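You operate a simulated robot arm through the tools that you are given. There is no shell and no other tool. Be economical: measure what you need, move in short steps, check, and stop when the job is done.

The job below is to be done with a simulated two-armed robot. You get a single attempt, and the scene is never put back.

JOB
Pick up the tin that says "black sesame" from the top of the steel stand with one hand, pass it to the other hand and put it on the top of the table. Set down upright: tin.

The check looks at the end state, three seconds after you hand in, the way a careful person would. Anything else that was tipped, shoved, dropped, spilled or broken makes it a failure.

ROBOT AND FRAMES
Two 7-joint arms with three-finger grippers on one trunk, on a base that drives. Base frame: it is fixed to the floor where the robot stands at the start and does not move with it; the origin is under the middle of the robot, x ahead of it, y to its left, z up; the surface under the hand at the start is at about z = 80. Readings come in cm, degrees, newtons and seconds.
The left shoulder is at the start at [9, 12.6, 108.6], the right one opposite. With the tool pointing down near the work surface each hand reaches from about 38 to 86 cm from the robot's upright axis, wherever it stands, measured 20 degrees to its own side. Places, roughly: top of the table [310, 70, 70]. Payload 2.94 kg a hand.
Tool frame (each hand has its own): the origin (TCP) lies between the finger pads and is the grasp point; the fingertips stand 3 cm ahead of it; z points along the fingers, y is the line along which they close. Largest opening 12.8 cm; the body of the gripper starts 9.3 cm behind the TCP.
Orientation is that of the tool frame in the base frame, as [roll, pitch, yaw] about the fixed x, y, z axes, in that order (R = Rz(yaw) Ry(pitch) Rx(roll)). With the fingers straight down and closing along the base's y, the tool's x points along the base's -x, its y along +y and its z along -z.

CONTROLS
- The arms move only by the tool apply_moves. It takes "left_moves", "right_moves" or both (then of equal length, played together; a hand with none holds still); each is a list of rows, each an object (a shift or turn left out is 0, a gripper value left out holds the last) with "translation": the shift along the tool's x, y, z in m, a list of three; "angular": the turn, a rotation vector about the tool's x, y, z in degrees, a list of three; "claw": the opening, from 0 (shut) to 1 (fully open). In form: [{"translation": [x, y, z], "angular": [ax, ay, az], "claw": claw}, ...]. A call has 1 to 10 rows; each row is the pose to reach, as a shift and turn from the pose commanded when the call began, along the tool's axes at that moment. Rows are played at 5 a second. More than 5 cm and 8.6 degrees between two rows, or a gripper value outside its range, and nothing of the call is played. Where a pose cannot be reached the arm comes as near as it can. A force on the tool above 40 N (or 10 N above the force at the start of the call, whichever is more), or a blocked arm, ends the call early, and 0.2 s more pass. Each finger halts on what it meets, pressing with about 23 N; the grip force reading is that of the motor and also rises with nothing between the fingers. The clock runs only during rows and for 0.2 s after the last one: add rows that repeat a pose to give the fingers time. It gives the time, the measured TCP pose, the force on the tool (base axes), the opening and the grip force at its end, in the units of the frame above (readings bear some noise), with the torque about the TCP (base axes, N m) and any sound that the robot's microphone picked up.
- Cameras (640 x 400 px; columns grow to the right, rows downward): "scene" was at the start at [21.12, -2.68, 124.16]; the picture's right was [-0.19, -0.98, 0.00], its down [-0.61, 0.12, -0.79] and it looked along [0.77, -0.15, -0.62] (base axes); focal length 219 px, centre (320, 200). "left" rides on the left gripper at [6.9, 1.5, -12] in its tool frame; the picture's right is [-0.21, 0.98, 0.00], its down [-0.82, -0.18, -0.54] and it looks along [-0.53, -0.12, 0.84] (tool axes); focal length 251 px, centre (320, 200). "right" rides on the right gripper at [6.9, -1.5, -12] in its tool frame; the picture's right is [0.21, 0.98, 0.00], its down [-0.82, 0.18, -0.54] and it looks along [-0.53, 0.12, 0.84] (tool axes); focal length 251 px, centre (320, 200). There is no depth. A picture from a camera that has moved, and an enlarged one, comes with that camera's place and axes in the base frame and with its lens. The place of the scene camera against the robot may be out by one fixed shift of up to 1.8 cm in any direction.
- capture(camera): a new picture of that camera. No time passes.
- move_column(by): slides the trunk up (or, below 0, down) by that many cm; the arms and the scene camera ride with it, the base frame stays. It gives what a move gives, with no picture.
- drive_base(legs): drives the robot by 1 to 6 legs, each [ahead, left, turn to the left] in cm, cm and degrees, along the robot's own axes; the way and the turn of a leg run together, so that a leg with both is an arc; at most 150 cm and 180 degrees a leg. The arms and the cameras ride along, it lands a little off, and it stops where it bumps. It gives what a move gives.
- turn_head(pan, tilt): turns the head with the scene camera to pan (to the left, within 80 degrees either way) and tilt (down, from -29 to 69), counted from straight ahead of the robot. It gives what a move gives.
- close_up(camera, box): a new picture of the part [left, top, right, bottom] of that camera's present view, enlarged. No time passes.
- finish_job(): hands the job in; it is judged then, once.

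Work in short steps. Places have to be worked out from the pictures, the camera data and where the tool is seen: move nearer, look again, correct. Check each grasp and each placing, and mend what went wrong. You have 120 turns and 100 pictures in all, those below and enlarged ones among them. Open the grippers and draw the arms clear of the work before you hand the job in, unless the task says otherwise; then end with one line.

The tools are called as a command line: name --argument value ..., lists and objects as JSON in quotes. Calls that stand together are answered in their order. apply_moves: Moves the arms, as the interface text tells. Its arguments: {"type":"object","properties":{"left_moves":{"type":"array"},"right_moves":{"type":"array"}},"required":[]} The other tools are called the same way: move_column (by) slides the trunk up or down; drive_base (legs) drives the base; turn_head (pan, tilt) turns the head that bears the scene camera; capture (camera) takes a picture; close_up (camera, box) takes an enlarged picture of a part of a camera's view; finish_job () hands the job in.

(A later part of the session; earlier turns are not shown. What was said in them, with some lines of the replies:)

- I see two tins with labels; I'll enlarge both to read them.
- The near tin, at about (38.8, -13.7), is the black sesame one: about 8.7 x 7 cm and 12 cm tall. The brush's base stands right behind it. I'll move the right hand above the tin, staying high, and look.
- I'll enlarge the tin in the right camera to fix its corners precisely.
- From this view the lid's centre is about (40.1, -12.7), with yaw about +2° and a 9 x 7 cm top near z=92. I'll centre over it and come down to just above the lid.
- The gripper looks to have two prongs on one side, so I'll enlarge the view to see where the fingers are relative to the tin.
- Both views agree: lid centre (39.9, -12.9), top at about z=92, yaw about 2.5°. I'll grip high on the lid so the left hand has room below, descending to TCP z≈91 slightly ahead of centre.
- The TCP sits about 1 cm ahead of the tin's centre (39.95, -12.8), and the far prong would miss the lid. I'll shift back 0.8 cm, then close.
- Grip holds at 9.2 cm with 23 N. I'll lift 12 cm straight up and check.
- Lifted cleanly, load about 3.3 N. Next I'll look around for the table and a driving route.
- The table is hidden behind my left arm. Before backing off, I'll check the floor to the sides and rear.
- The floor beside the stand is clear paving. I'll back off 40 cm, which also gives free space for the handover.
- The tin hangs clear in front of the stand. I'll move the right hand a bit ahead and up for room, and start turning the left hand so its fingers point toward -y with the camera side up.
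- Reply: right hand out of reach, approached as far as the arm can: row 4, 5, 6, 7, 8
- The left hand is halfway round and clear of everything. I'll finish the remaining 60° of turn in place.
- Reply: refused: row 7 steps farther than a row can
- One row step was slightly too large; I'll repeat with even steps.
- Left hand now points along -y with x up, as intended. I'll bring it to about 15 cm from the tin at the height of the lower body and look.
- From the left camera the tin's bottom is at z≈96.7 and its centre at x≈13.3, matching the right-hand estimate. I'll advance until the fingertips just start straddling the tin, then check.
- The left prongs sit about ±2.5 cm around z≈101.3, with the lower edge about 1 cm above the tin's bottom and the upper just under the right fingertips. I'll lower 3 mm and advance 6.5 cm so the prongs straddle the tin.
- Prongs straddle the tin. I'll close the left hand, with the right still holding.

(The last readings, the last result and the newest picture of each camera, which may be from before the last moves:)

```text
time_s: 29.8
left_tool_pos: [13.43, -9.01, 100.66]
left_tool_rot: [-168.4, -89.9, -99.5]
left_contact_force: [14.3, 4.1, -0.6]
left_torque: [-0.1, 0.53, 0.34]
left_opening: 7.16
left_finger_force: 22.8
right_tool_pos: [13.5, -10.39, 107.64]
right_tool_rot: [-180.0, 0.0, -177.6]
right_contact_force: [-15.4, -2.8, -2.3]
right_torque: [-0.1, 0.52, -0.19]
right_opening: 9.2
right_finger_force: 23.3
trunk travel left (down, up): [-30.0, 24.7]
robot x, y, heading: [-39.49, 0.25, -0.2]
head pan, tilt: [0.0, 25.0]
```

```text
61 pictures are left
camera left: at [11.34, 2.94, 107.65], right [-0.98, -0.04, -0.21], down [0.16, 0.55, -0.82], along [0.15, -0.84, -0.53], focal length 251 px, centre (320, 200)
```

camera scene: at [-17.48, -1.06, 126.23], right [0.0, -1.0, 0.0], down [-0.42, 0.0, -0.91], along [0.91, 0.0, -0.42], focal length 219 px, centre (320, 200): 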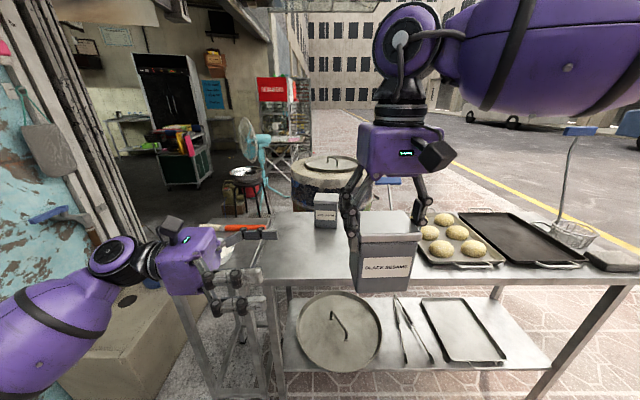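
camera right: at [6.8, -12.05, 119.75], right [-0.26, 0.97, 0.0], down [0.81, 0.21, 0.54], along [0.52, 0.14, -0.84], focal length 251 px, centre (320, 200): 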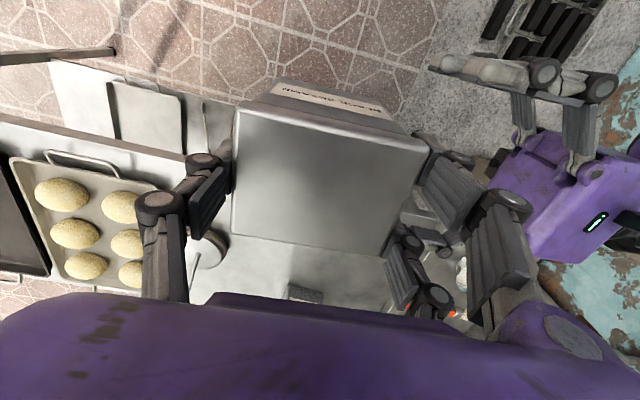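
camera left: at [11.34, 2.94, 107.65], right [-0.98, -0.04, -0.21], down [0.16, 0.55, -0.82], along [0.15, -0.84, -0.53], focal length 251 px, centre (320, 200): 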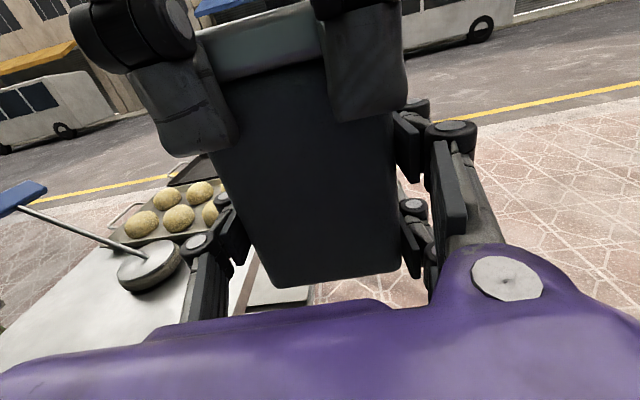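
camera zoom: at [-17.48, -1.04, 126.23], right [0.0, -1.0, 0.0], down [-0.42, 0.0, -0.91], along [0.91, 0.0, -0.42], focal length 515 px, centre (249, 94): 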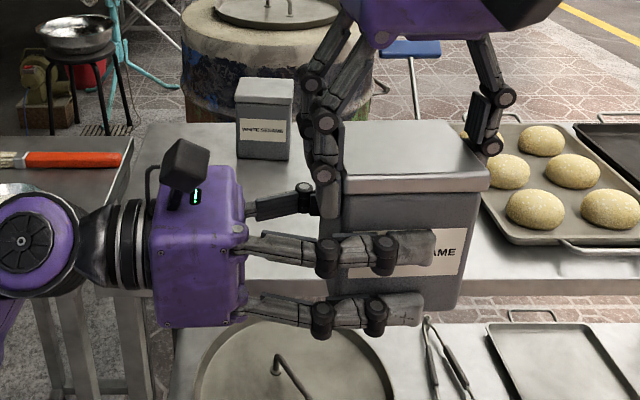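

Left hand has the tin firmly at 7.16 cm with 22.8 N. I'll open the right hand only partway to avoid the left palm, then raise it off.

apply_moves --right_moves '[{"claw": 0.76}, {"claw": 0.82}, {"claw": 0.85}, {"claw": 0.85}, {"claw": 0.85}]'

close_up --camera "scene" --box '[230, 160, 470, 330]'

```text
time_s: 31.0
left_tool_pos: [13.16, -9.04, 100.7]
left_tool_rot: [-151.1, -90.0, -116.9]
left_contact_force: [0.1, 0.4, 0.2]
left_torque: [0.06, 0.01, 0.01]
left_opening: 7.15
left_finger_force: 23.1
right_tool_pos: [13.63, -10.19, 107.6]
right_tool_rot: [179.9, 0.1, -177.6]
right_contact_force: [-1.2, 1.2, 0.0]
right_torque: [0.01, -0.03, 0.01]
right_opening: 10.86
right_finger_force: 0.1
trunk travel left (down, up): [-30.0, 24.7]
robot x, y, heading: [-39.35, 0.02, 0.1]
head pan, tilt: [0.0, 25.0]
```

```text
2.35 times, centred on (350, 245) of scene
camera zoom: at [-17.48, -1.04, 126.23], right [0.0, -1.0, 0.0], down [-0.42, 0.0, -0.91], along [0.91, 0.0, -0.42], focal length 515 px, centre (249, 94)
```

zoom: 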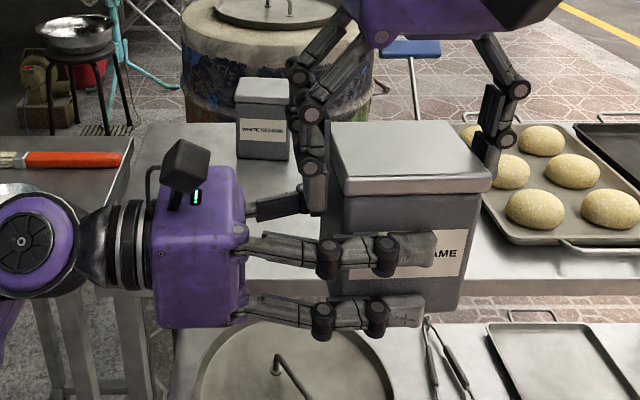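

The tin stays put in the left hand and the right prongs are free. I'll raise the right hand 14 cm and check that nothing follows.

apply_moves --right_moves '[{"translation": [0, 0, -0.02]}, {"translation": [0, 0, -0.05]}, {"translation": [0, 0, -0.08]}, {"translation": [0, 0, -0.11]}, {"translation": [0, -0.02, -0.14]}, {"translation": [0.02, -0.05, -0.14]}, {"translation": [0.04, -0.09, -0.14]}, {"translation": [0.06, -0.13, -0.14]}, {"translation": [0.06, -0.13, -0.14]}]'

capture --camera "scene"

capture --camera "left"

```text
time_s: 33.0
left_tool_pos: [13.17, -9.02, 100.52]
left_tool_rot: [28.5, -89.9, 63.4]
left_contact_force: [0.2, -0.7, -0.8]
left_torque: [0.07, 0.01, -0.01]
left_opening: 7.19
left_finger_force: 23.3
right_tool_pos: [8.22, -23.39, 121.67]
right_tool_rot: [-179.9, 0.0, -177.5]
right_contact_force: [-0.1, 0.3, 0.3]
right_torque: [-0.04, 0.04, 0.01]
right_opening: 10.9
right_finger_force: 0.0
right hand out of reach, approached as far as the arm can: row 1, 2, 3, 4, 5
trunk travel left (down, up): [-30.0, 24.7]
robot x, y, heading: [-39.44, 0.01, -0.0]
head pan, tilt: [0.0, 25.0]
```

```text
59 pictures are left
camera scene: at [-17.43, -0.95, 126.22], right [0.0, -1.0, 0.0], down [-0.42, 0.0, -0.91], along [0.91, 0.0, -0.42], focal length 219 px, centre (320, 200)
```

scene: 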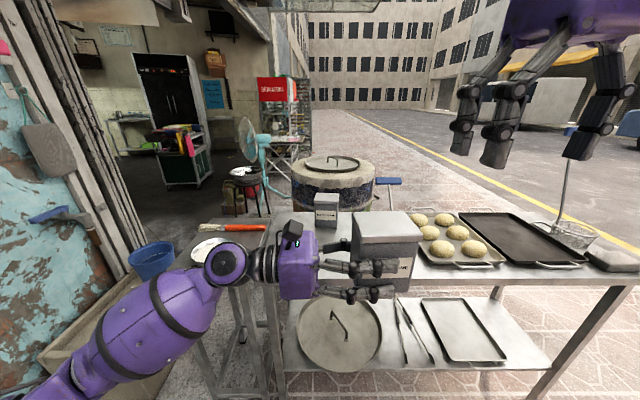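

```text
58 pictures are left
camera left: at [11.3, 2.99, 107.64], right [-0.98, -0.03, -0.21], down [0.16, 0.55, -0.82], along [0.15, -0.84, -0.53], focal length 251 px, centre (320, 200)
```

left: 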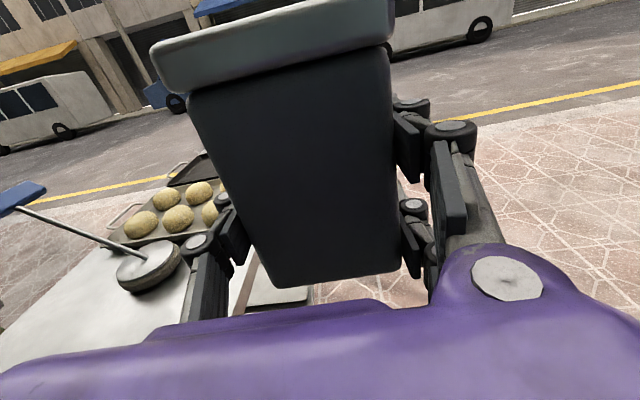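

Handover succeeded. Now I'll zoom toward where the table should appear, around pixel (272,141).

close_up --camera "scene" --box '[215, 95, 345, 180]'

```text
4.71 times, centred on (280, 138) of scene
camera zoom: at [-17.43, -0.95, 126.22], right [0.0, -1.0, 0.0], down [-0.42, 0.0, -0.91], along [0.91, 0.0, -0.42], focal length 1030 px, centre (508, 494)
```

zoom: 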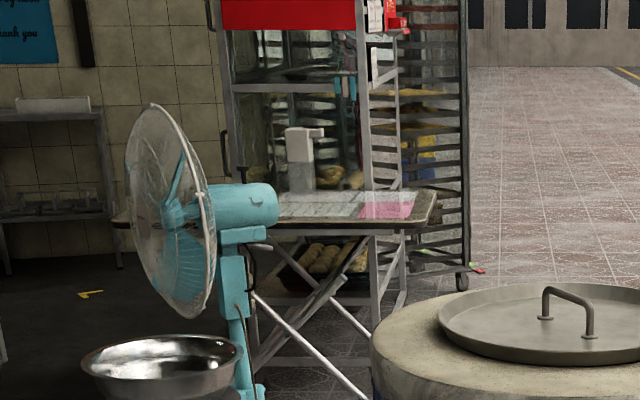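

The table is a folding table spanning roughly x 290–350 and y 22–117, with a fan and wok stool in front and open paving on its right side. I'll go round the stand's right end: strafe right first, then look ahead.

drive_base --legs '[[0, -150, 0]]'

capture --camera "scene"

```text
time_s: 46.5
left_tool_pos: [13.59, -161.2, 100.56]
left_tool_rot: [-151.7, -89.9, -115.7]
left_contact_force: [0.0, -0.5, -0.3]
left_torque: [0.06, -0.02, -0.04]
left_opening: 7.13
left_finger_force: 23.0
right_tool_pos: [8.72, -175.63, 121.7]
right_tool_rot: [179.9, 0.0, -176.9]
right_contact_force: [-0.4, 0.5, 0.1]
right_torque: [0.02, 0.02, 0.01]
right_opening: 10.9
right_finger_force: 0.0
trunk travel left (down, up): [-30.0, 24.7]
robot x, y, heading: [-39.22, -152.49, 0.4]
head pan, tilt: [0.0, 25.0]
```

```text
56 pictures are left
camera scene: at [-17.12, -153.42, 126.23], right [0.01, -1.0, 0.0], down [-0.42, 0.0, -0.91], along [0.91, 0.01, -0.42], focal length 219 px, centre (320, 200)
```

scene: 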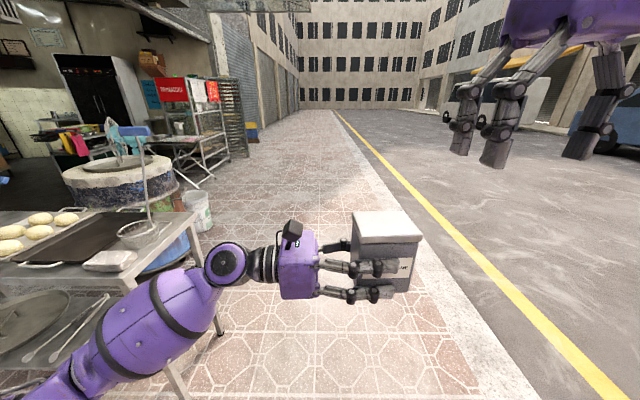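

Stand's right end is at y≈-103, a bit near to my left elbow. I'll shift another 35 cm right, then drive forward 290 cm along the clear paving.

drive_base --legs '[[0, -35, 0], [150, 0, 0], [145, 0, 0]]'

turn_head --pan 55 --tilt 20

capture --camera "scene"

```text
time_s: 63.5
left_tool_pos: [300.22, -179.61, 100.74]
left_tool_rot: [-156.2, -89.9, -108.6]
left_contact_force: [-0.4, 0.0, 0.3]
left_torque: [0.04, 0.03, -0.02]
left_opening: 7.17
left_finger_force: 23.0
right_tool_pos: [295.93, -194.42, 121.68]
right_tool_rot: [-180.0, 0.0, -174.4]
right_contact_force: [0.4, 1.4, -0.2]
right_torque: [0.0, 0.03, 0.02]
right_opening: 10.87
right_finger_force: 0.0
trunk travel left (down, up): [-30.0, 24.7]
robot x, y, heading: [247.12, -173.74, 3.0]
head pan, tilt: [0.0, 25.0]
```

```text
time_s: 64.7
left_tool_pos: [300.19, -179.47, 100.68]
left_tool_rot: [-153.2, -89.9, -111.7]
left_contact_force: [0.9, -0.8, 0.5]
left_torque: [0.07, -0.02, -0.03]
left_opening: 7.19
left_finger_force: 23.2
right_tool_pos: [295.81, -194.22, 121.62]
right_tool_rot: [-180.0, 0.0, -174.3]
right_contact_force: [0.6, -0.1, 0.6]
right_torque: [-0.01, -0.01, -0.03]
right_opening: 10.89
right_finger_force: 0.0
trunk travel left (down, up): [-30.0, 24.7]
robot x, y, heading: [246.87, -173.29, 2.9]
head pan, tilt: [55.0, 20.0]
```

```text
55 pictures are left
camera scene: at [264.8, -165.82, 127.04], right [0.85, -0.53, 0.0], down [-0.18, -0.29, -0.94], along [0.5, 0.8, -0.34], focal length 219 px, centre (320, 200)
```

scene: 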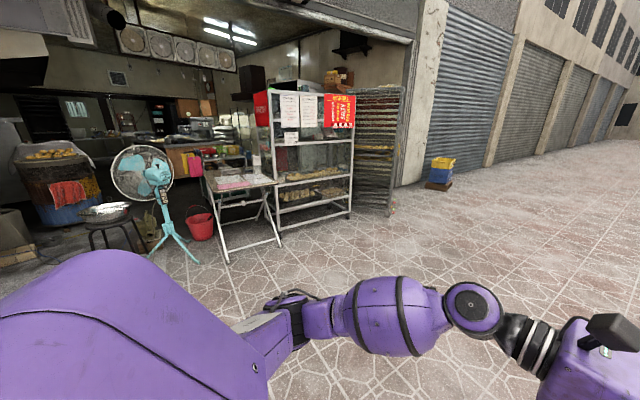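

The table's narrow end faces me, with a glass cabinet along its right and the fan and red bucket on its left. I'll zoom in for the layout.

close_up --camera "scene" --box '[90, 130, 370, 280]'

```text
2.29 times, centred on (230, 205) of scene
camera zoom: at [264.8, -165.82, 127.04], right [0.85, -0.53, 0.0], down [-0.18, -0.29, -0.94], along [0.5, 0.8, -0.34], focal length 500 px, centre (526, 189)
```

zoom: 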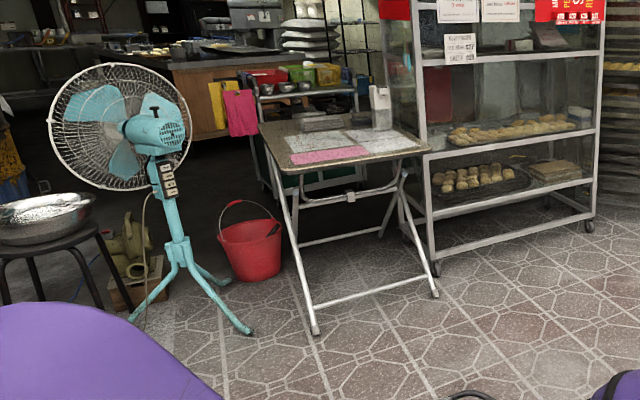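

The table top runs about x 282–341, near edge y≈32, with bare wood along that edge. Before driving on, I'll raise the left hand to camera height to see how the lower prong and knuckles sit against the tin's bottom.

apply_moves --left_moves '[{"translation": [0.04, 0, 0], "claw": 0}, {"translation": [0.08, 0, 0]}, {"translation": [0.12, 0, 0]}, {"translation": [0.16, 0, 0]}, {"translation": [0.2, 0, 0]}, {"translation": [0.24, 0, 0]}, {"translation": [0.24, 0, 0]}]'

turn_head --pan -5 --tilt 5

close_up --camera "scene" --box '[180, 120, 440, 300]'

```text
time_s: 66.3
left_tool_pos: [300.3, -179.71, 124.76]
left_tool_rot: [175.7, -89.9, -80.6]
left_contact_force: [0.5, 0.9, -5.4]
left_torque: [0.07, -0.01, 0.02]
left_opening: 7.17
left_finger_force: 23.3
right_tool_pos: [295.97, -194.3, 121.69]
right_tool_rot: [180.0, 0.1, -174.4]
right_contact_force: [0.2, 0.4, -0.1]
right_torque: [0.01, 0.05, 0.03]
right_opening: 10.86
right_finger_force: 0.0
trunk travel left (down, up): [-30.0, 24.7]
robot x, y, heading: [247.29, -173.59, 2.9]
head pan, tilt: [55.0, 20.0]
```

```text
time_s: 67.6
left_tool_pos: [300.17, -179.74, 124.62]
left_tool_rot: [-161.2, -89.9, -103.8]
left_contact_force: [-0.4, -0.5, -3.7]
left_torque: [0.04, 0.0, 0.05]
left_opening: 7.16
left_finger_force: 22.9
right_tool_pos: [295.76, -194.39, 121.63]
right_tool_rot: [-180.0, -0.1, -174.4]
right_contact_force: [-0.5, -0.1, -0.7]
right_torque: [0.02, -0.05, -0.02]
right_opening: 10.87
right_finger_force: 0.1
trunk travel left (down, up): [-30.0, 24.7]
robot x, y, heading: [247.09, -173.38, 2.9]
head pan, tilt: [-5.0, 5.0]
```

```text
2.22 times, centred on (310, 210) of scene
camera zoom: at [269.03, -174.03, 129.47], right [-0.04, -1.0, 0.0], down [-0.09, 0.0, -1.0], along [1.0, -0.04, -0.09], focal length 486 px, centre (342, 178)
```

zoom: 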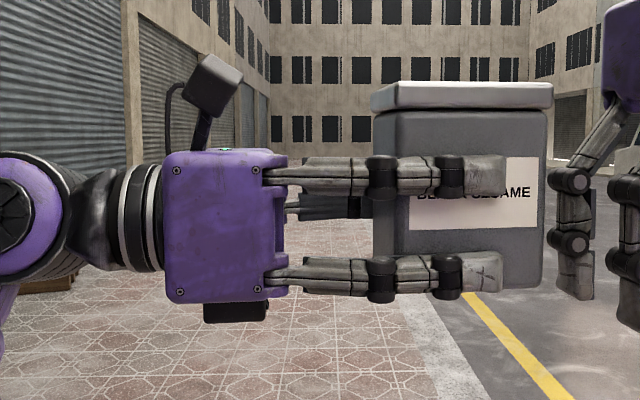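

This is clear: the knuckles are only about 3 mm below the tin's bottom, but the palm hangs lower, so it must stay off the table edge when placing. I'll turn the hand to point straight ahead so it can place from the table's near edge.

apply_moves --left_moves '[{"translation": [-0.01, 0, -0.012], "angular": [8.5, 0, 0]}, {"translation": [-0.02, 0, -0.024], "angular": [17, 0, 0]}, {"translation": [-0.03, 0, -0.036], "angular": [25.5, 0, 0]}, {"translation": [-0.04, 0, -0.048], "angular": [34, 0, 0]}, {"translation": [-0.05, 0, -0.06], "angular": [42.5, 0, 0]}, {"translation": [-0.06, 0, -0.072], "angular": [51, 0, 0]}, {"translation": [-0.07, 0, -0.084], "angular": [59.5, 0, 0]}, {"translation": [-0.08, 0, -0.096], "angular": [68, 0, 0]}, {"translation": [-0.09, 0, -0.108], "angular": [76.5, 0, 0]}, {"translation": [-0.1, 0, -0.12], "angular": [85, 0, 0]}]'

turn_head --pan 0 --tilt 20

capture --camera "scene"

capture --camera "left"

```text
time_s: 69.8
left_tool_pos: [308.42, -161.24, 112.64]
left_tool_rot: [4.5, -81.4, 163.1]
left_contact_force: [0.4, -0.2, -4.6]
left_torque: [0.01, 0.07, -0.04]
left_opening: 7.19
left_finger_force: 23.4
left hand out of reach, approached as far as the arm can: row 4, 5, 6, 7, 8, 9, 10
right_tool_pos: [295.82, -194.12, 121.73]
right_tool_rot: [-180.0, 0.1, -174.4]
right_contact_force: [0.6, 0.4, -0.1]
right_torque: [0.02, -0.02, 0.0]
right_opening: 10.87
right_finger_force: 0.1
trunk travel left (down, up): [-30.0, 24.7]
robot x, y, heading: [246.88, -173.46, 3.1]
head pan, tilt: [-5.0, 5.0]
```

```text
time_s: 70.6
left_tool_pos: [308.31, -161.25, 112.6]
left_tool_rot: [4.1, -81.5, 163.3]
left_contact_force: [-0.3, 0.6, -3.9]
left_torque: [0.01, 0.05, 0.01]
left_opening: 7.17
left_finger_force: 23.3
right_tool_pos: [295.89, -194.25, 121.66]
right_tool_rot: [179.9, 0.0, -174.3]
right_contact_force: [-1.2, 0.3, 0.0]
right_torque: [-0.01, 0.0, -0.03]
right_opening: 10.89
right_finger_force: 0.0
trunk travel left (down, up): [-30.0, 24.7]
robot x, y, heading: [247.36, -173.61, 2.8]
head pan, tilt: [0.0, 20.0]
```

```text
52 pictures are left
camera scene: at [269.15, -173.23, 127.05], right [0.05, -1.0, 0.0], down [-0.34, -0.02, -0.94], along [0.94, 0.05, -0.34], focal length 219 px, centre (320, 200)
```

scene: 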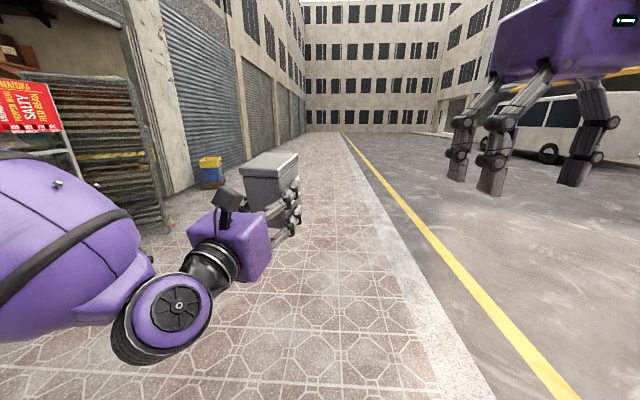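

```text
51 pictures are left
camera left: at [295.47, -159.94, 117.68], right [-0.18, -0.96, -0.2], down [-0.37, 0.26, -0.89], along [0.91, -0.09, -0.4], focal length 251 px, centre (320, 200)
```

left: 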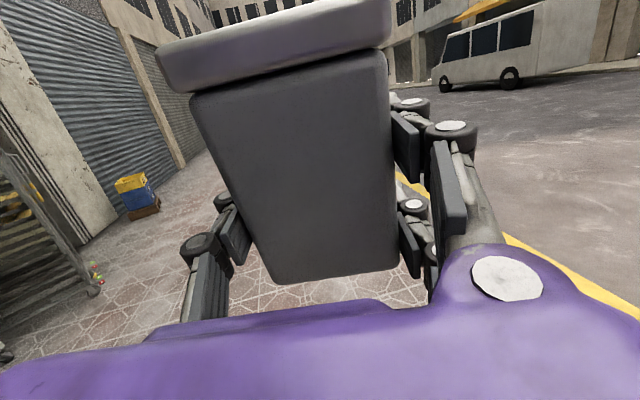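

The arm only reaches this near-straight pose about 8° tilted and 15° right of ahead, which I can cover with the robot's heading. I'll lower the hand 30 cm here in free air and level it, to test the placing pose.

apply_moves --left_moves '[{"translation": [-0.042, 0, -0.0065], "angular": [0, -1.2, 0.1]}, {"translation": [-0.085, -0.001, -0.013], "angular": [0, -2.4, 0.2]}, {"translation": [-0.127, -0.0015, -0.019], "angular": [0, -3.6, 0.3]}, {"translation": [-0.17, -0.002, -0.026], "angular": [0, -5, 0.4]}, {"translation": [-0.212, -0.0025, -0.032], "angular": [0, -6.2, 0.5]}, {"translation": [-0.255, -0.003, -0.0385], "angular": [0, -7.4, 0.6]}, {"translation": [-0.297, -0.0035, -0.045], "angular": [0, -8.6, 0.7]}, {"translation": [-0.297, -0.0035, -0.045], "angular": [0, -8.6, 0.7]}]'

capture --camera "scene"

```text
time_s: 72.4
left_tool_pos: [308.04, -161.26, 82.08]
left_tool_rot: [-115.1, -89.8, -77.3]
left_contact_force: [-0.5, -0.2, -3.8]
left_torque: [-0.03, 0.05, -0.04]
left_opening: 7.16
left_finger_force: 23.4
right_tool_pos: [295.92, -194.31, 121.72]
right_tool_rot: [-180.0, -0.1, -174.4]
right_contact_force: [-0.3, 0.0, 0.4]
right_torque: [-0.02, 0.01, 0.0]
right_opening: 10.88
right_finger_force: 0.1
trunk travel left (down, up): [-30.0, 24.7]
robot x, y, heading: [247.24, -173.48, 3.0]
head pan, tilt: [0.0, 20.0]
```

```text
50 pictures are left
camera scene: at [269.16, -173.23, 127.04], right [0.05, -1.0, 0.0], down [-0.34, -0.02, -0.94], along [0.94, 0.05, -0.34], focal length 219 px, centre (320, 200)
```

scene: 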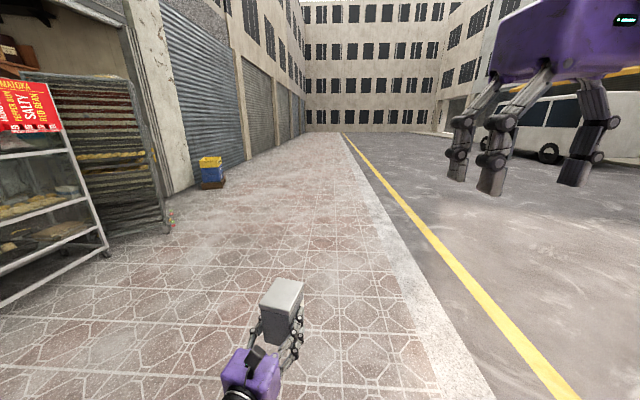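

The placing pose is level and reachable. I'll lift the tin 6 cm, tuck the right hand in, turn the robot in place to heading about 105° so the hand points +y, and then stage about 40 cm short of the table.

apply_moves --left_moves '[{"translation": [0.03, 0, 0]}, {"translation": [0.06, 0, 0]}, {"translation": [0.06, 0, 0]}, {"translation": [0.06, 0, 0]}]' --right_moves '[{"translation": [0.03, -0.03, 0]}, {"translation": [0.06, -0.06, 0]}, {"translation": [0.09, -0.09, 0]}, {"translation": [0.09, -0.09, 0]}]'

drive_base --legs '[[0, 0, 102.4]]'

capture --camera "scene"

```text
time_s: 73.4
left_tool_pos: [308.37, -161.2, 88.19]
left_tool_rot: [-145.5, -89.9, -47.0]
left_contact_force: [-0.3, 0.9, -4.1]
left_torque: [0.01, 0.07, 0.01]
left_opening: 7.18
left_finger_force: 22.9
right_tool_pos: [287.95, -204.08, 121.85]
right_tool_rot: [180.0, 0.0, -174.3]
right_contact_force: [0.6, 0.0, 0.4]
right_torque: [-0.01, 0.04, 0.01]
right_opening: 10.91
right_finger_force: 0.0
trunk travel left (down, up): [-30.0, 24.7]
robot x, y, heading: [247.25, -173.36, 2.8]
head pan, tilt: [0.0, 20.0]
```

```text
time_s: 78.1
left_tool_pos: [222.91, -116.07, 88.11]
left_tool_rot: [-136.8, -89.8, 46.0]
left_contact_force: [0.6, 0.3, -3.2]
left_torque: [-0.03, 0.01, -0.01]
left_opening: 7.17
left_finger_force: 22.6
right_tool_pos: [269.05, -127.25, 121.91]
right_tool_rot: [-180.0, 0.0, -72.8]
right_contact_force: [0.5, 0.4, -0.7]
right_torque: [0.01, 0.01, -0.01]
right_opening: 10.87
right_finger_force: 0.1
trunk travel left (down, up): [-30.0, 24.7]
robot x, y, heading: [247.32, -173.1, 104.6]
head pan, tilt: [0.0, 20.0]
```

```text
49 pictures are left
camera scene: at [240.48, -152.2, 127.04], right [0.97, 0.25, 0.0], down [0.09, -0.33, -0.94], along [-0.24, 0.91, -0.34], focal length 219 px, centre (320, 200)
```

scene: 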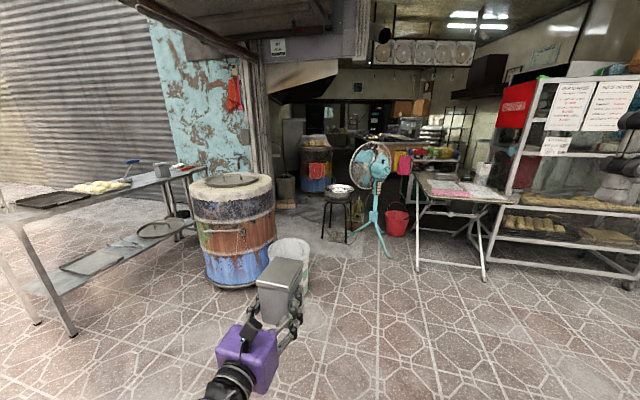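

Hand now points along +y (89°). Path to the table's near end is clear; I'll strafe right 110 and go ahead 80, then re-measure.

drive_base --legs '[[0, -110, 0], [80, 0, 0]]'

turn_head --pan 0 --tilt 35

capture --camera "scene"

capture --camera "left"

```text
time_s: 92.1
left_tool_pos: [313.93, -10.5, 88.14]
left_tool_rot: [-148.0, -89.9, 55.9]
left_contact_force: [0.5, 0.6, -3.9]
left_torque: [-0.06, -0.02, 0.0]
left_opening: 7.15
left_finger_force: 23.3
right_tool_pos: [359.81, -22.64, 121.8]
right_tool_rot: [180.0, 0.0, -74.0]
right_contact_force: [-0.5, 0.4, -0.6]
right_torque: [0.03, 0.01, -0.04]
right_opening: 10.86
right_finger_force: 0.0
trunk travel left (down, up): [-30.0, 24.7]
robot x, y, heading: [336.51, -68.3, 103.4]
head pan, tilt: [0.0, 20.0]
```

```text
time_s: 92.8
left_tool_pos: [313.77, -10.39, 88.04]
left_tool_rot: [-155.9, -89.8, 63.6]
left_contact_force: [0.2, -0.4, -4.3]
left_torque: [-0.05, -0.01, -0.03]
left_opening: 7.16
left_finger_force: 22.7
right_tool_pos: [359.83, -22.63, 121.86]
right_tool_rot: [-180.0, 0.0, -74.0]
right_contact_force: [0.9, 0.3, 0.7]
right_torque: [0.02, -0.02, 0.01]
right_opening: 10.85
right_finger_force: 0.1
trunk travel left (down, up): [-30.0, 24.7]
robot x, y, heading: [337.3, -68.51, 103.3]
head pan, tilt: [0.0, 35.0]
```

```text
48 pictures are left
camera scene: at [330.89, -47.56, 124.66], right [0.97, 0.23, 0.0], down [0.13, -0.56, -0.82], along [-0.19, 0.8, -0.57], focal length 219 px, centre (320, 200)
```

scene: 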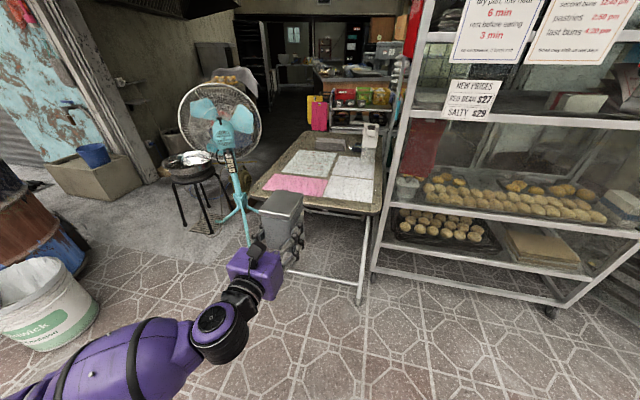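

```text
47 pictures are left
camera left: at [314.96, -22.47, 95.09], right [0.98, -0.04, -0.22], down [-0.2, -0.54, -0.82], along [-0.09, 0.84, -0.53], focal length 251 px, centre (320, 200)
```

left: 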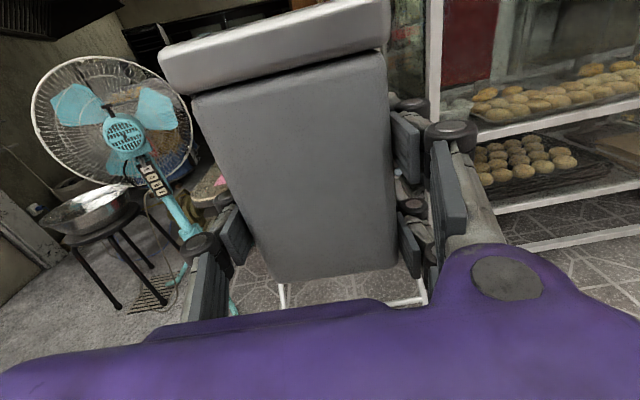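

Zooming on the table to measure its near edge and the free strip.

close_up --camera "scene" --box '[230, 110, 410, 230]'

```text
3.33 times, centred on (320, 170) of scene
camera zoom: at [330.89, -47.56, 124.66], right [0.97, 0.23, 0.0], down [0.13, -0.56, -0.82], along [-0.19, 0.8, -0.57], focal length 729 px, centre (320, 300)
```

zoom: 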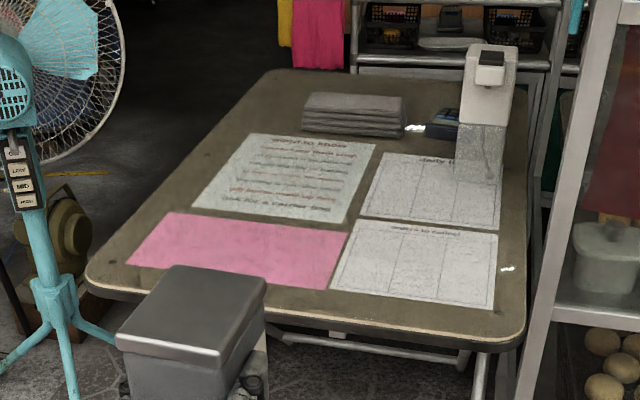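

Near edge is at y≈27, paper sheets start about 5 cm in and lie flat. The hand is at (313.9, -10.4); I'll drive 35 ahead and 4 right, then check before the last bit.

drive_base --legs '[[35, -4, 0]]'

turn_head --pan 10 --tilt 45

capture --camera "scene"

capture --camera "left"

capture --camera "right"

```text
time_s: 95.1
left_tool_pos: [310.02, 24.15, 88.18]
left_tool_rot: [-157.2, -89.9, 64.9]
left_contact_force: [-0.2, 0.1, -5.2]
left_torque: [-0.07, -0.03, 0.01]
left_opening: 7.17
left_finger_force: 22.8
right_tool_pos: [355.93, 11.74, 121.96]
right_tool_rot: [179.9, -0.1, -74.1]
right_contact_force: [1.0, -0.1, -0.6]
right_torque: [-0.06, 0.0, 0.0]
right_opening: 10.9
right_finger_force: 0.1
trunk travel left (down, up): [-30.0, 24.7]
robot x, y, heading: [332.79, -33.63, 103.5]
head pan, tilt: [0.0, 35.0]
```

```text
time_s: 95.8
left_tool_pos: [310.09, 24.12, 88.06]
left_tool_rot: [-163.1, -89.9, 70.9]
left_contact_force: [-0.4, -0.5, -4.5]
left_torque: [-0.07, -0.01, -0.01]
left_opening: 7.18
left_finger_force: 23.1
right_tool_pos: [356.0, 11.68, 121.8]
right_tool_rot: [180.0, 0.1, -74.1]
right_contact_force: [0.1, 0.2, 0.2]
right_torque: [-0.02, -0.01, 0.0]
right_opening: 10.9
right_finger_force: 0.0
trunk travel left (down, up): [-30.0, 24.7]
robot x, y, heading: [332.87, -33.95, 103.2]
head pan, tilt: [10.0, 45.0]
```

```text
45 pictures are left
camera scene: at [325.75, -14.18, 123.18], right [0.92, 0.39, 0.0], down [0.28, -0.65, -0.71], along [-0.28, 0.65, -0.71], focal length 219 px, centre (320, 200)
```

scene: 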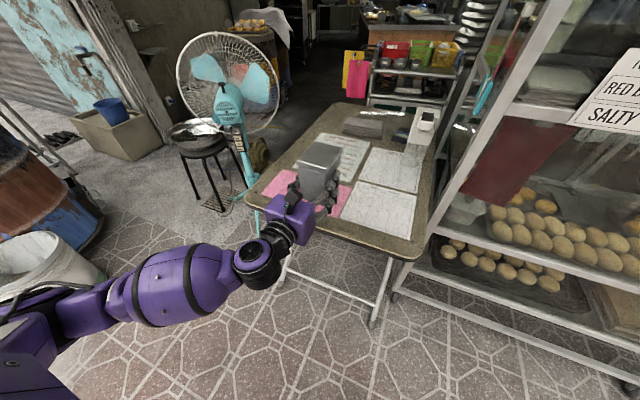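

```text
44 pictures are left
camera left: at [311.08, 12.05, 95.08], right [0.98, -0.04, -0.22], down [-0.2, -0.54, -0.82], along [-0.08, 0.84, -0.53], focal length 251 px, centre (320, 200)
```

left: 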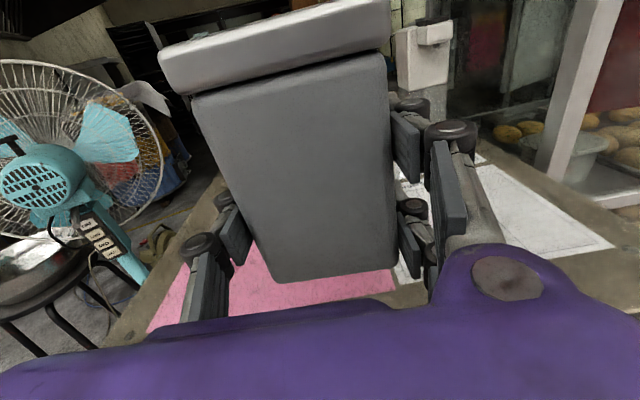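

```text
43 pictures are left
camera right: at [359.39, 5.54, 133.98], right [-0.88, -0.47, 0.0], down [-0.4, 0.74, 0.54], along [-0.26, 0.48, -0.84], focal length 251 px, centre (320, 200)
```

right: 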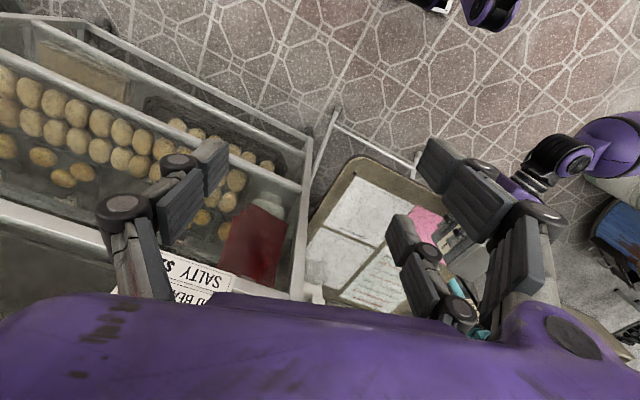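

Zooming on the right-hand camera and scene for the edge location near the tin.

close_up --camera "right" --box '[290, 110, 530, 270]'

close_up --camera "scene" --box '[230, 110, 450, 270]'

```text
2.50 times, centred on (410, 190) of right
camera zoom: at [359.39, 5.54, 133.98], right [-0.88, -0.47, 0.0], down [-0.4, 0.74, 0.54], along [-0.26, 0.48, -0.84], focal length 629 px, centre (95, 225)
```

zoom: 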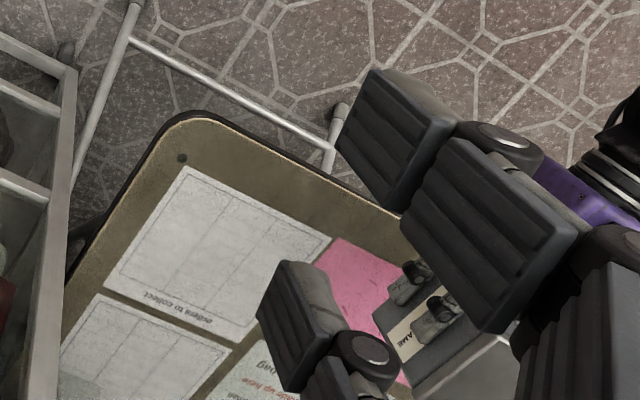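

```text
2.50 times, centred on (340, 190) of scene
camera zoom: at [325.75, -14.18, 123.18], right [0.92, 0.39, 0.0], down [0.28, -0.65, -0.71], along [-0.28, 0.65, -0.71], focal length 547 px, centre (270, 225)
```

zoom: 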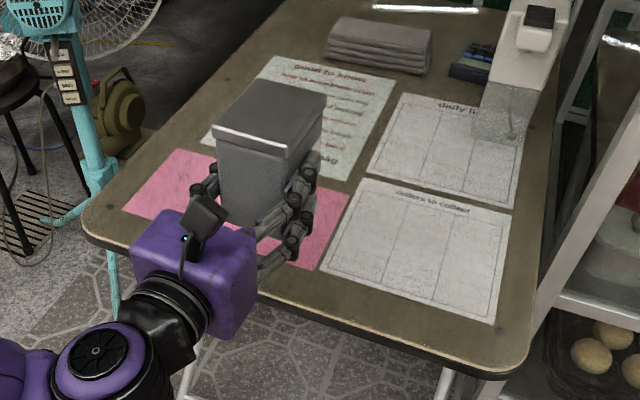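

Both cameras put the near edge at y≈23.7 and the surface at z≈70. I'll advance the tin 6 cm, with the palm staying about 3 cm outside the edge, and lower to about 2 cm above the surface.

apply_moves --left_moves '[{"translation": [0, 0, 0.03]}, {"translation": [0, 0, 0.061]}, {"translation": [-0.03, 0, 0.061]}, {"translation": [-0.06, 0, 0.061]}, {"translation": [-0.09, 0, 0.061]}, {"translation": [-0.118, 0, 0.061]}, {"translation": [-0.118, 0, 0.061]}, {"translation": [-0.118, 0, 0.061]}]'

close_up --camera "scene" --box '[230, 130, 410, 260]'

capture --camera "left"

close_up --camera "right" --box '[290, 110, 530, 270]'

```text
time_s: 97.6
left_tool_pos: [310.27, 30.21, 76.84]
left_tool_rot: [-13.4, -89.6, -78.9]
left_contact_force: [-3.1, 7.7, 25.5]
left_torque: [0.15, -0.56, -0.03]
left_opening: 7.19
left_finger_force: 23.1
right_tool_pos: [355.98, 11.5, 122.0]
right_tool_rot: [180.0, 0.3, -74.1]
right_contact_force: [0.3, -0.2, -0.4]
right_torque: [-0.01, -0.01, 0.03]
right_opening: 10.89
right_finger_force: 0.1
trunk travel left (down, up): [-30.0, 24.7]
robot x, y, heading: [332.99, -34.12, 103.2]
head pan, tilt: [10.0, 45.0]
```

```text
3.08 times, centred on (320, 195) of scene
camera zoom: at [325.8, -14.34, 123.22], right [0.92, 0.39, 0.0], down [0.28, -0.65, -0.71], along [-0.28, 0.65, -0.71], focal length 673 px, centre (320, 215)
```

zoom: 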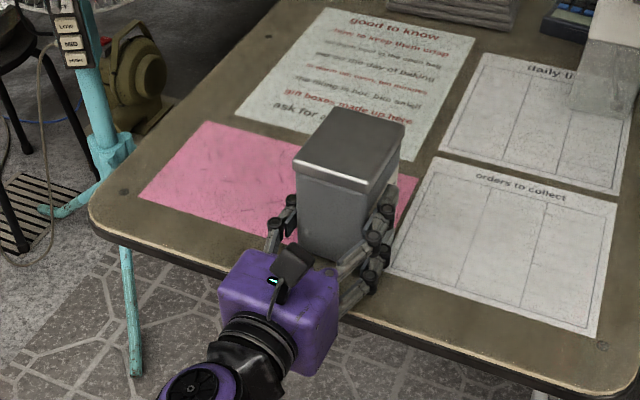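

```text
39 pictures are left
camera left: at [311.33, 18.06, 83.63], right [0.98, -0.04, -0.22], down [-0.2, -0.53, -0.82], along [-0.08, 0.85, -0.52], focal length 251 px, centre (320, 200)
```

left: 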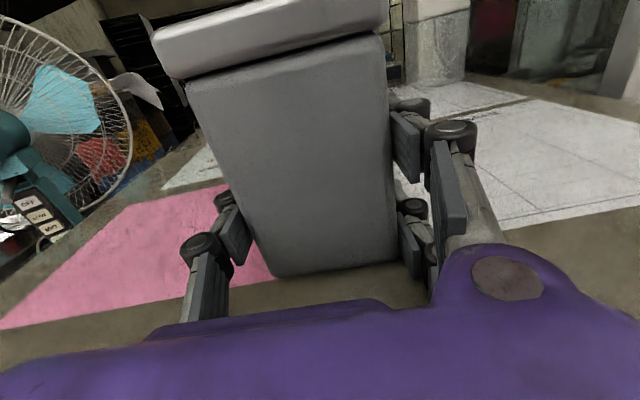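

```text
2.50 times, centred on (410, 190) of right
camera zoom: at [359.45, 5.36, 134.05], right [-0.88, -0.47, 0.0], down [-0.4, 0.74, 0.54], along [-0.26, 0.48, -0.84], focal length 629 px, centre (95, 225)
```

zoom: 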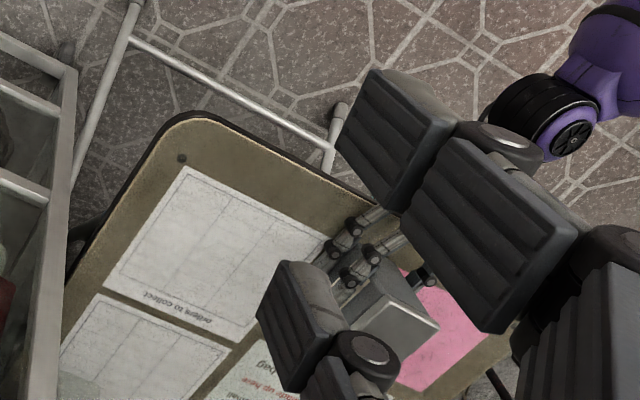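

Contact came already at TCP z≈76.8 (25 N up, acting right under the tin), so the table surface is near z≈72.5. I'll ease the push off by 4 mm and look closely before releasing.

apply_moves --left_moves '[{"translation": [0.004, 0, 0]}, {"translation": [0.004, 0, 0]}]'

close_up --camera "scene" --box '[280, 160, 360, 230]'

close_up --camera "left" --box '[170, 150, 490, 320]'

```text
time_s: 98.2
left_tool_pos: [310.33, 30.02, 76.83]
left_tool_rot: [-139.3, -89.9, 47.0]
left_contact_force: [-1.5, 7.5, 15.0]
left_torque: [1.09, -0.63, 0.37]
left_opening: 7.17
left_finger_force: 22.8
right_tool_pos: [356.03, 11.6, 121.89]
right_tool_rot: [179.9, 0.1, -74.0]
right_contact_force: [-0.4, -0.2, -0.3]
right_torque: [-0.02, 0.0, 0.01]
right_opening: 10.89
right_finger_force: 0.0
trunk travel left (down, up): [-30.0, 24.7]
robot x, y, heading: [332.94, -34.15, 103.6]
head pan, tilt: [10.0, 45.0]
```

```text
5.71 times, centred on (320, 195) of scene
camera zoom: at [325.79, -14.28, 123.19], right [0.92, 0.39, 0.0], down [0.28, -0.65, -0.71], along [-0.28, 0.65, -0.71], focal length 1250 px, centre (320, 229)
```

zoom: 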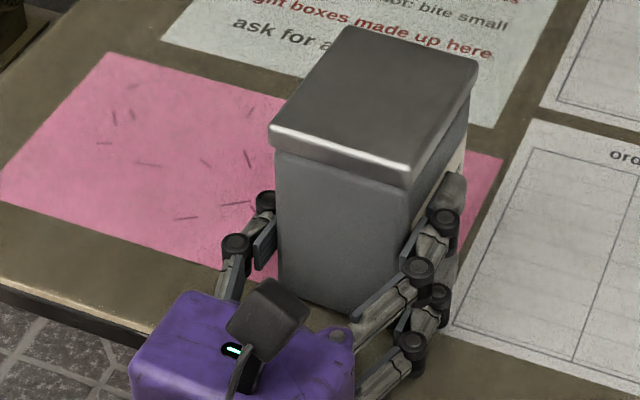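

```text
2.00 times, centred on (330, 235) of left
camera zoom: at [311.35, 18.02, 83.67], right [0.98, -0.04, -0.22], down [-0.2, -0.53, -0.82], along [-0.08, 0.84, -0.53], focal length 503 px, centre (300, 130)
```

zoom: 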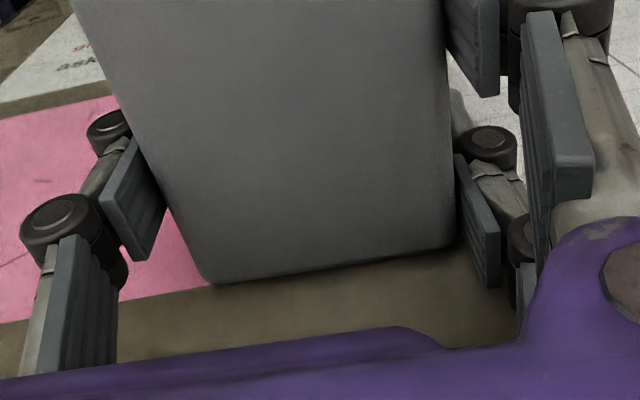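

The torque places contact at the tin's far-right bottom corner, so the tin itself is touching, tilted about a degree at most. I'll ease up another 3 mm and then open the fingers slowly.

apply_moves --left_moves '[{"translation": [0.003, 0, 0]}, {"translation": [0.003, 0, 0]}]'

```text
time_s: 98.8
left_tool_pos: [310.34, 29.96, 76.75]
left_tool_rot: [-168.9, -89.6, 76.6]
left_contact_force: [0.1, -0.7, 0.8]
left_torque: [0.18, -0.14, -0.02]
left_opening: 7.14
left_finger_force: 23.0
right_tool_pos: [356.03, 11.65, 121.88]
right_tool_rot: [179.9, 0.1, -74.1]
right_contact_force: [0.7, -0.2, 0.3]
right_torque: [-0.01, 0.0, -0.03]
right_opening: 10.88
right_finger_force: 0.0
trunk travel left (down, up): [-30.0, 24.7]
robot x, y, heading: [332.99, -33.65, 103.1]
head pan, tilt: [10.0, 45.0]
```

Table now just carries the tin (about 5 N). Opening gently.

apply_moves --left_moves '[{"claw": 0.58}, {"claw": 0.62}, {"claw": 0.68}, {"claw": 0.76}, {"claw": 0.84}, {"claw": 0.84}]'

close_up --camera "scene" --box '[280, 160, 360, 230]'

capture --camera "left"

```text
time_s: 100.2
left_tool_pos: [310.47, 30.12, 76.99]
left_tool_rot: [-145.6, -89.9, 53.3]
left_contact_force: [0.9, 0.2, -0.8]
left_torque: [0.02, 0.03, 0.02]
left_opening: 10.77
left_finger_force: 0.0
right_tool_pos: [356.04, 11.63, 121.93]
right_tool_rot: [180.0, 0.1, -74.1]
right_contact_force: [0.0, -1.1, -0.7]
right_torque: [-0.02, -0.01, 0.02]
right_opening: 10.85
right_finger_force: 0.1
trunk travel left (down, up): [-30.0, 24.7]
robot x, y, heading: [333.13, -33.97, 103.2]
head pan, tilt: [10.0, 45.0]
```

```text
5.71 times, centred on (320, 195) of scene
camera zoom: at [325.75, -14.21, 123.18], right [0.92, 0.39, 0.0], down [0.28, -0.65, -0.71], along [-0.28, 0.65, -0.71], focal length 1250 px, centre (320, 229)
```

zoom: 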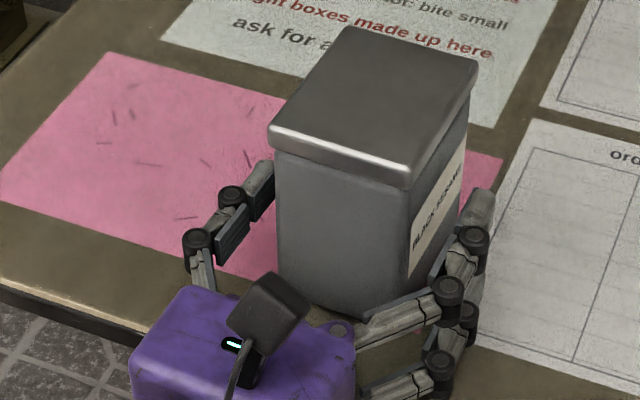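

```text
34 pictures are left
camera left: at [311.34, 18.1, 83.98], right [0.98, -0.04, -0.22], down [-0.2, -0.53, -0.82], along [-0.08, 0.84, -0.53], focal length 251 px, centre (320, 200)
```

left: 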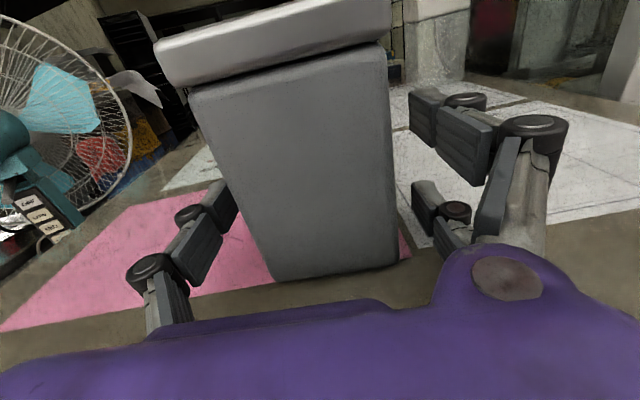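

Released: tin stands flat with about 1.8 cm clearance to the fingers. I'll withdraw the hand straight back with the arm 6.5 cm, then check.

apply_moves --left_moves '[{"translation": [0.003, 0, 0]}, {"translation": [0.004, 0, -0.02]}, {"translation": [0.004, 0, -0.04]}, {"translation": [0.004, 0, -0.055]}, {"translation": [0.004, 0, -0.065]}, {"translation": [0.004, 0, -0.065]}]'

capture --camera "scene"

capture --camera "left"

```text
time_s: 101.6
left_tool_pos: [309.97, 23.61, 77.26]
left_tool_rot: [-132.6, -89.9, 40.4]
left_contact_force: [0.2, -0.5, -0.2]
left_torque: [-0.04, -0.03, 0.01]
left_opening: 10.75
left_finger_force: 0.2
right_tool_pos: [356.02, 11.66, 121.85]
right_tool_rot: [180.0, 0.2, -74.2]
right_contact_force: [-0.1, 1.3, -0.3]
right_torque: [0.01, 0.02, 0.0]
right_opening: 10.9
right_finger_force: 0.1
trunk travel left (down, up): [-30.0, 24.7]
robot x, y, heading: [332.68, -34.08, 103.3]
head pan, tilt: [10.0, 45.0]
```

```text
33 pictures are left
camera scene: at [325.75, -14.19, 123.18], right [0.92, 0.39, 0.0], down [0.28, -0.65, -0.71], along [-0.28, 0.65, -0.71], focal length 219 px, centre (320, 200)
```

scene: 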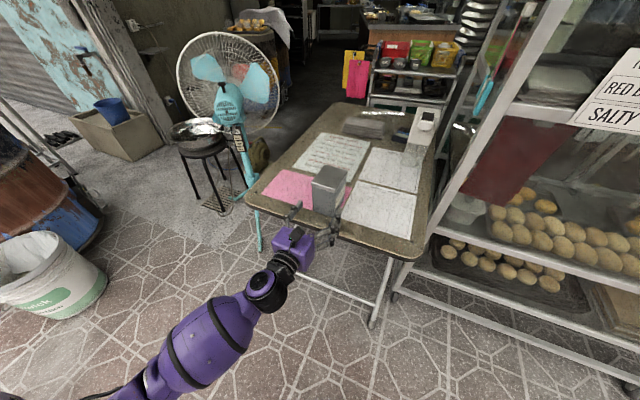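

```text
32 pictures are left
camera left: at [311.03, 11.65, 84.38], right [0.98, -0.04, -0.22], down [-0.2, -0.53, -0.82], along [-0.08, 0.84, -0.53], focal length 251 px, centre (320, 200)
```

left: 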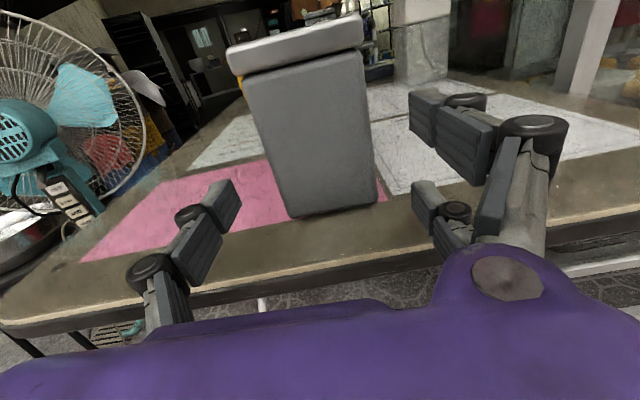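

Tin stands alone and upright, with the fingers essentially past its near face. I'll drive the base straight back along the hand's axis to clear the table.

drive_base --legs '[[-29, 8, 0]]'

capture --camera "scene"

capture --camera "left"

```text
time_s: 103.7
left_tool_pos: [308.81, -6.59, 77.39]
left_tool_rot: [-129.8, -89.9, 37.6]
left_contact_force: [-0.1, -0.3, 0.8]
left_torque: [0.0, 0.0, 0.0]
left_opening: 10.75
left_finger_force: 0.2
right_tool_pos: [354.78, -18.69, 121.97]
right_tool_rot: [179.9, 0.1, -74.2]
right_contact_force: [0.8, -0.4, 0.8]
right_torque: [0.02, -0.03, 0.0]
right_opening: 10.88
right_finger_force: 0.0
trunk travel left (down, up): [-30.0, 24.7]
robot x, y, heading: [331.89, -64.06, 103.0]
head pan, tilt: [10.0, 45.0]
```

```text
31 pictures are left
camera scene: at [324.61, -44.56, 123.19], right [0.92, 0.39, 0.0], down [0.28, -0.65, -0.71], along [-0.28, 0.65, -0.71], focal length 219 px, centre (320, 200)
```

scene: 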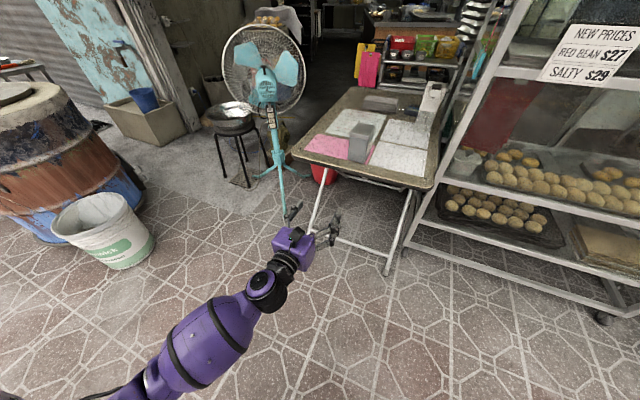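

```text
30 pictures are left
camera left: at [309.88, -18.69, 84.4], right [0.98, -0.04, -0.22], down [-0.2, -0.53, -0.82], along [-0.08, 0.84, -0.53], focal length 251 px, centre (320, 200)
```

left: 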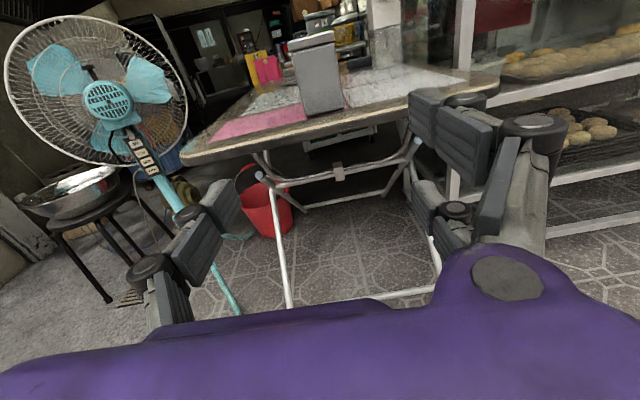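

The tin stands upright on the table, about 3 cm inside the edge, and both arms are clear. I'll open the grippers fully and hand in.

apply_moves --left_moves '[{"claw": 1}, {"claw": 1}]' --right_moves '[{"claw": 1}, {"claw": 1}]'

finish_job

```text
time_s: 104.3
left_tool_pos: [308.94, -6.55, 77.32]
left_tool_rot: [-127.6, -89.9, 35.5]
left_contact_force: [0.3, -1.1, -1.3]
left_torque: [0.0, 0.01, 0.01]
left_opening: 12.79
left_finger_force: 0.0
right_tool_pos: [354.76, -18.65, 121.86]
right_tool_rot: [-179.9, 0.2, -74.2]
right_contact_force: [-0.2, -0.4, 0.3]
right_torque: [0.01, 0.0, 0.01]
right_opening: 12.79
right_finger_force: 0.2
trunk travel left (down, up): [-30.0, 24.7]
robot x, y, heading: [331.67, -63.93, 103.2]
head pan, tilt: [10.0, 45.0]
```

```text
The job is handed in.
```

The black sesame tin was picked up with the right hand, passed to the left, and set upright on the table about 3 cm inside its near edge; I saw nothing else disturbed, and the job is handed in.
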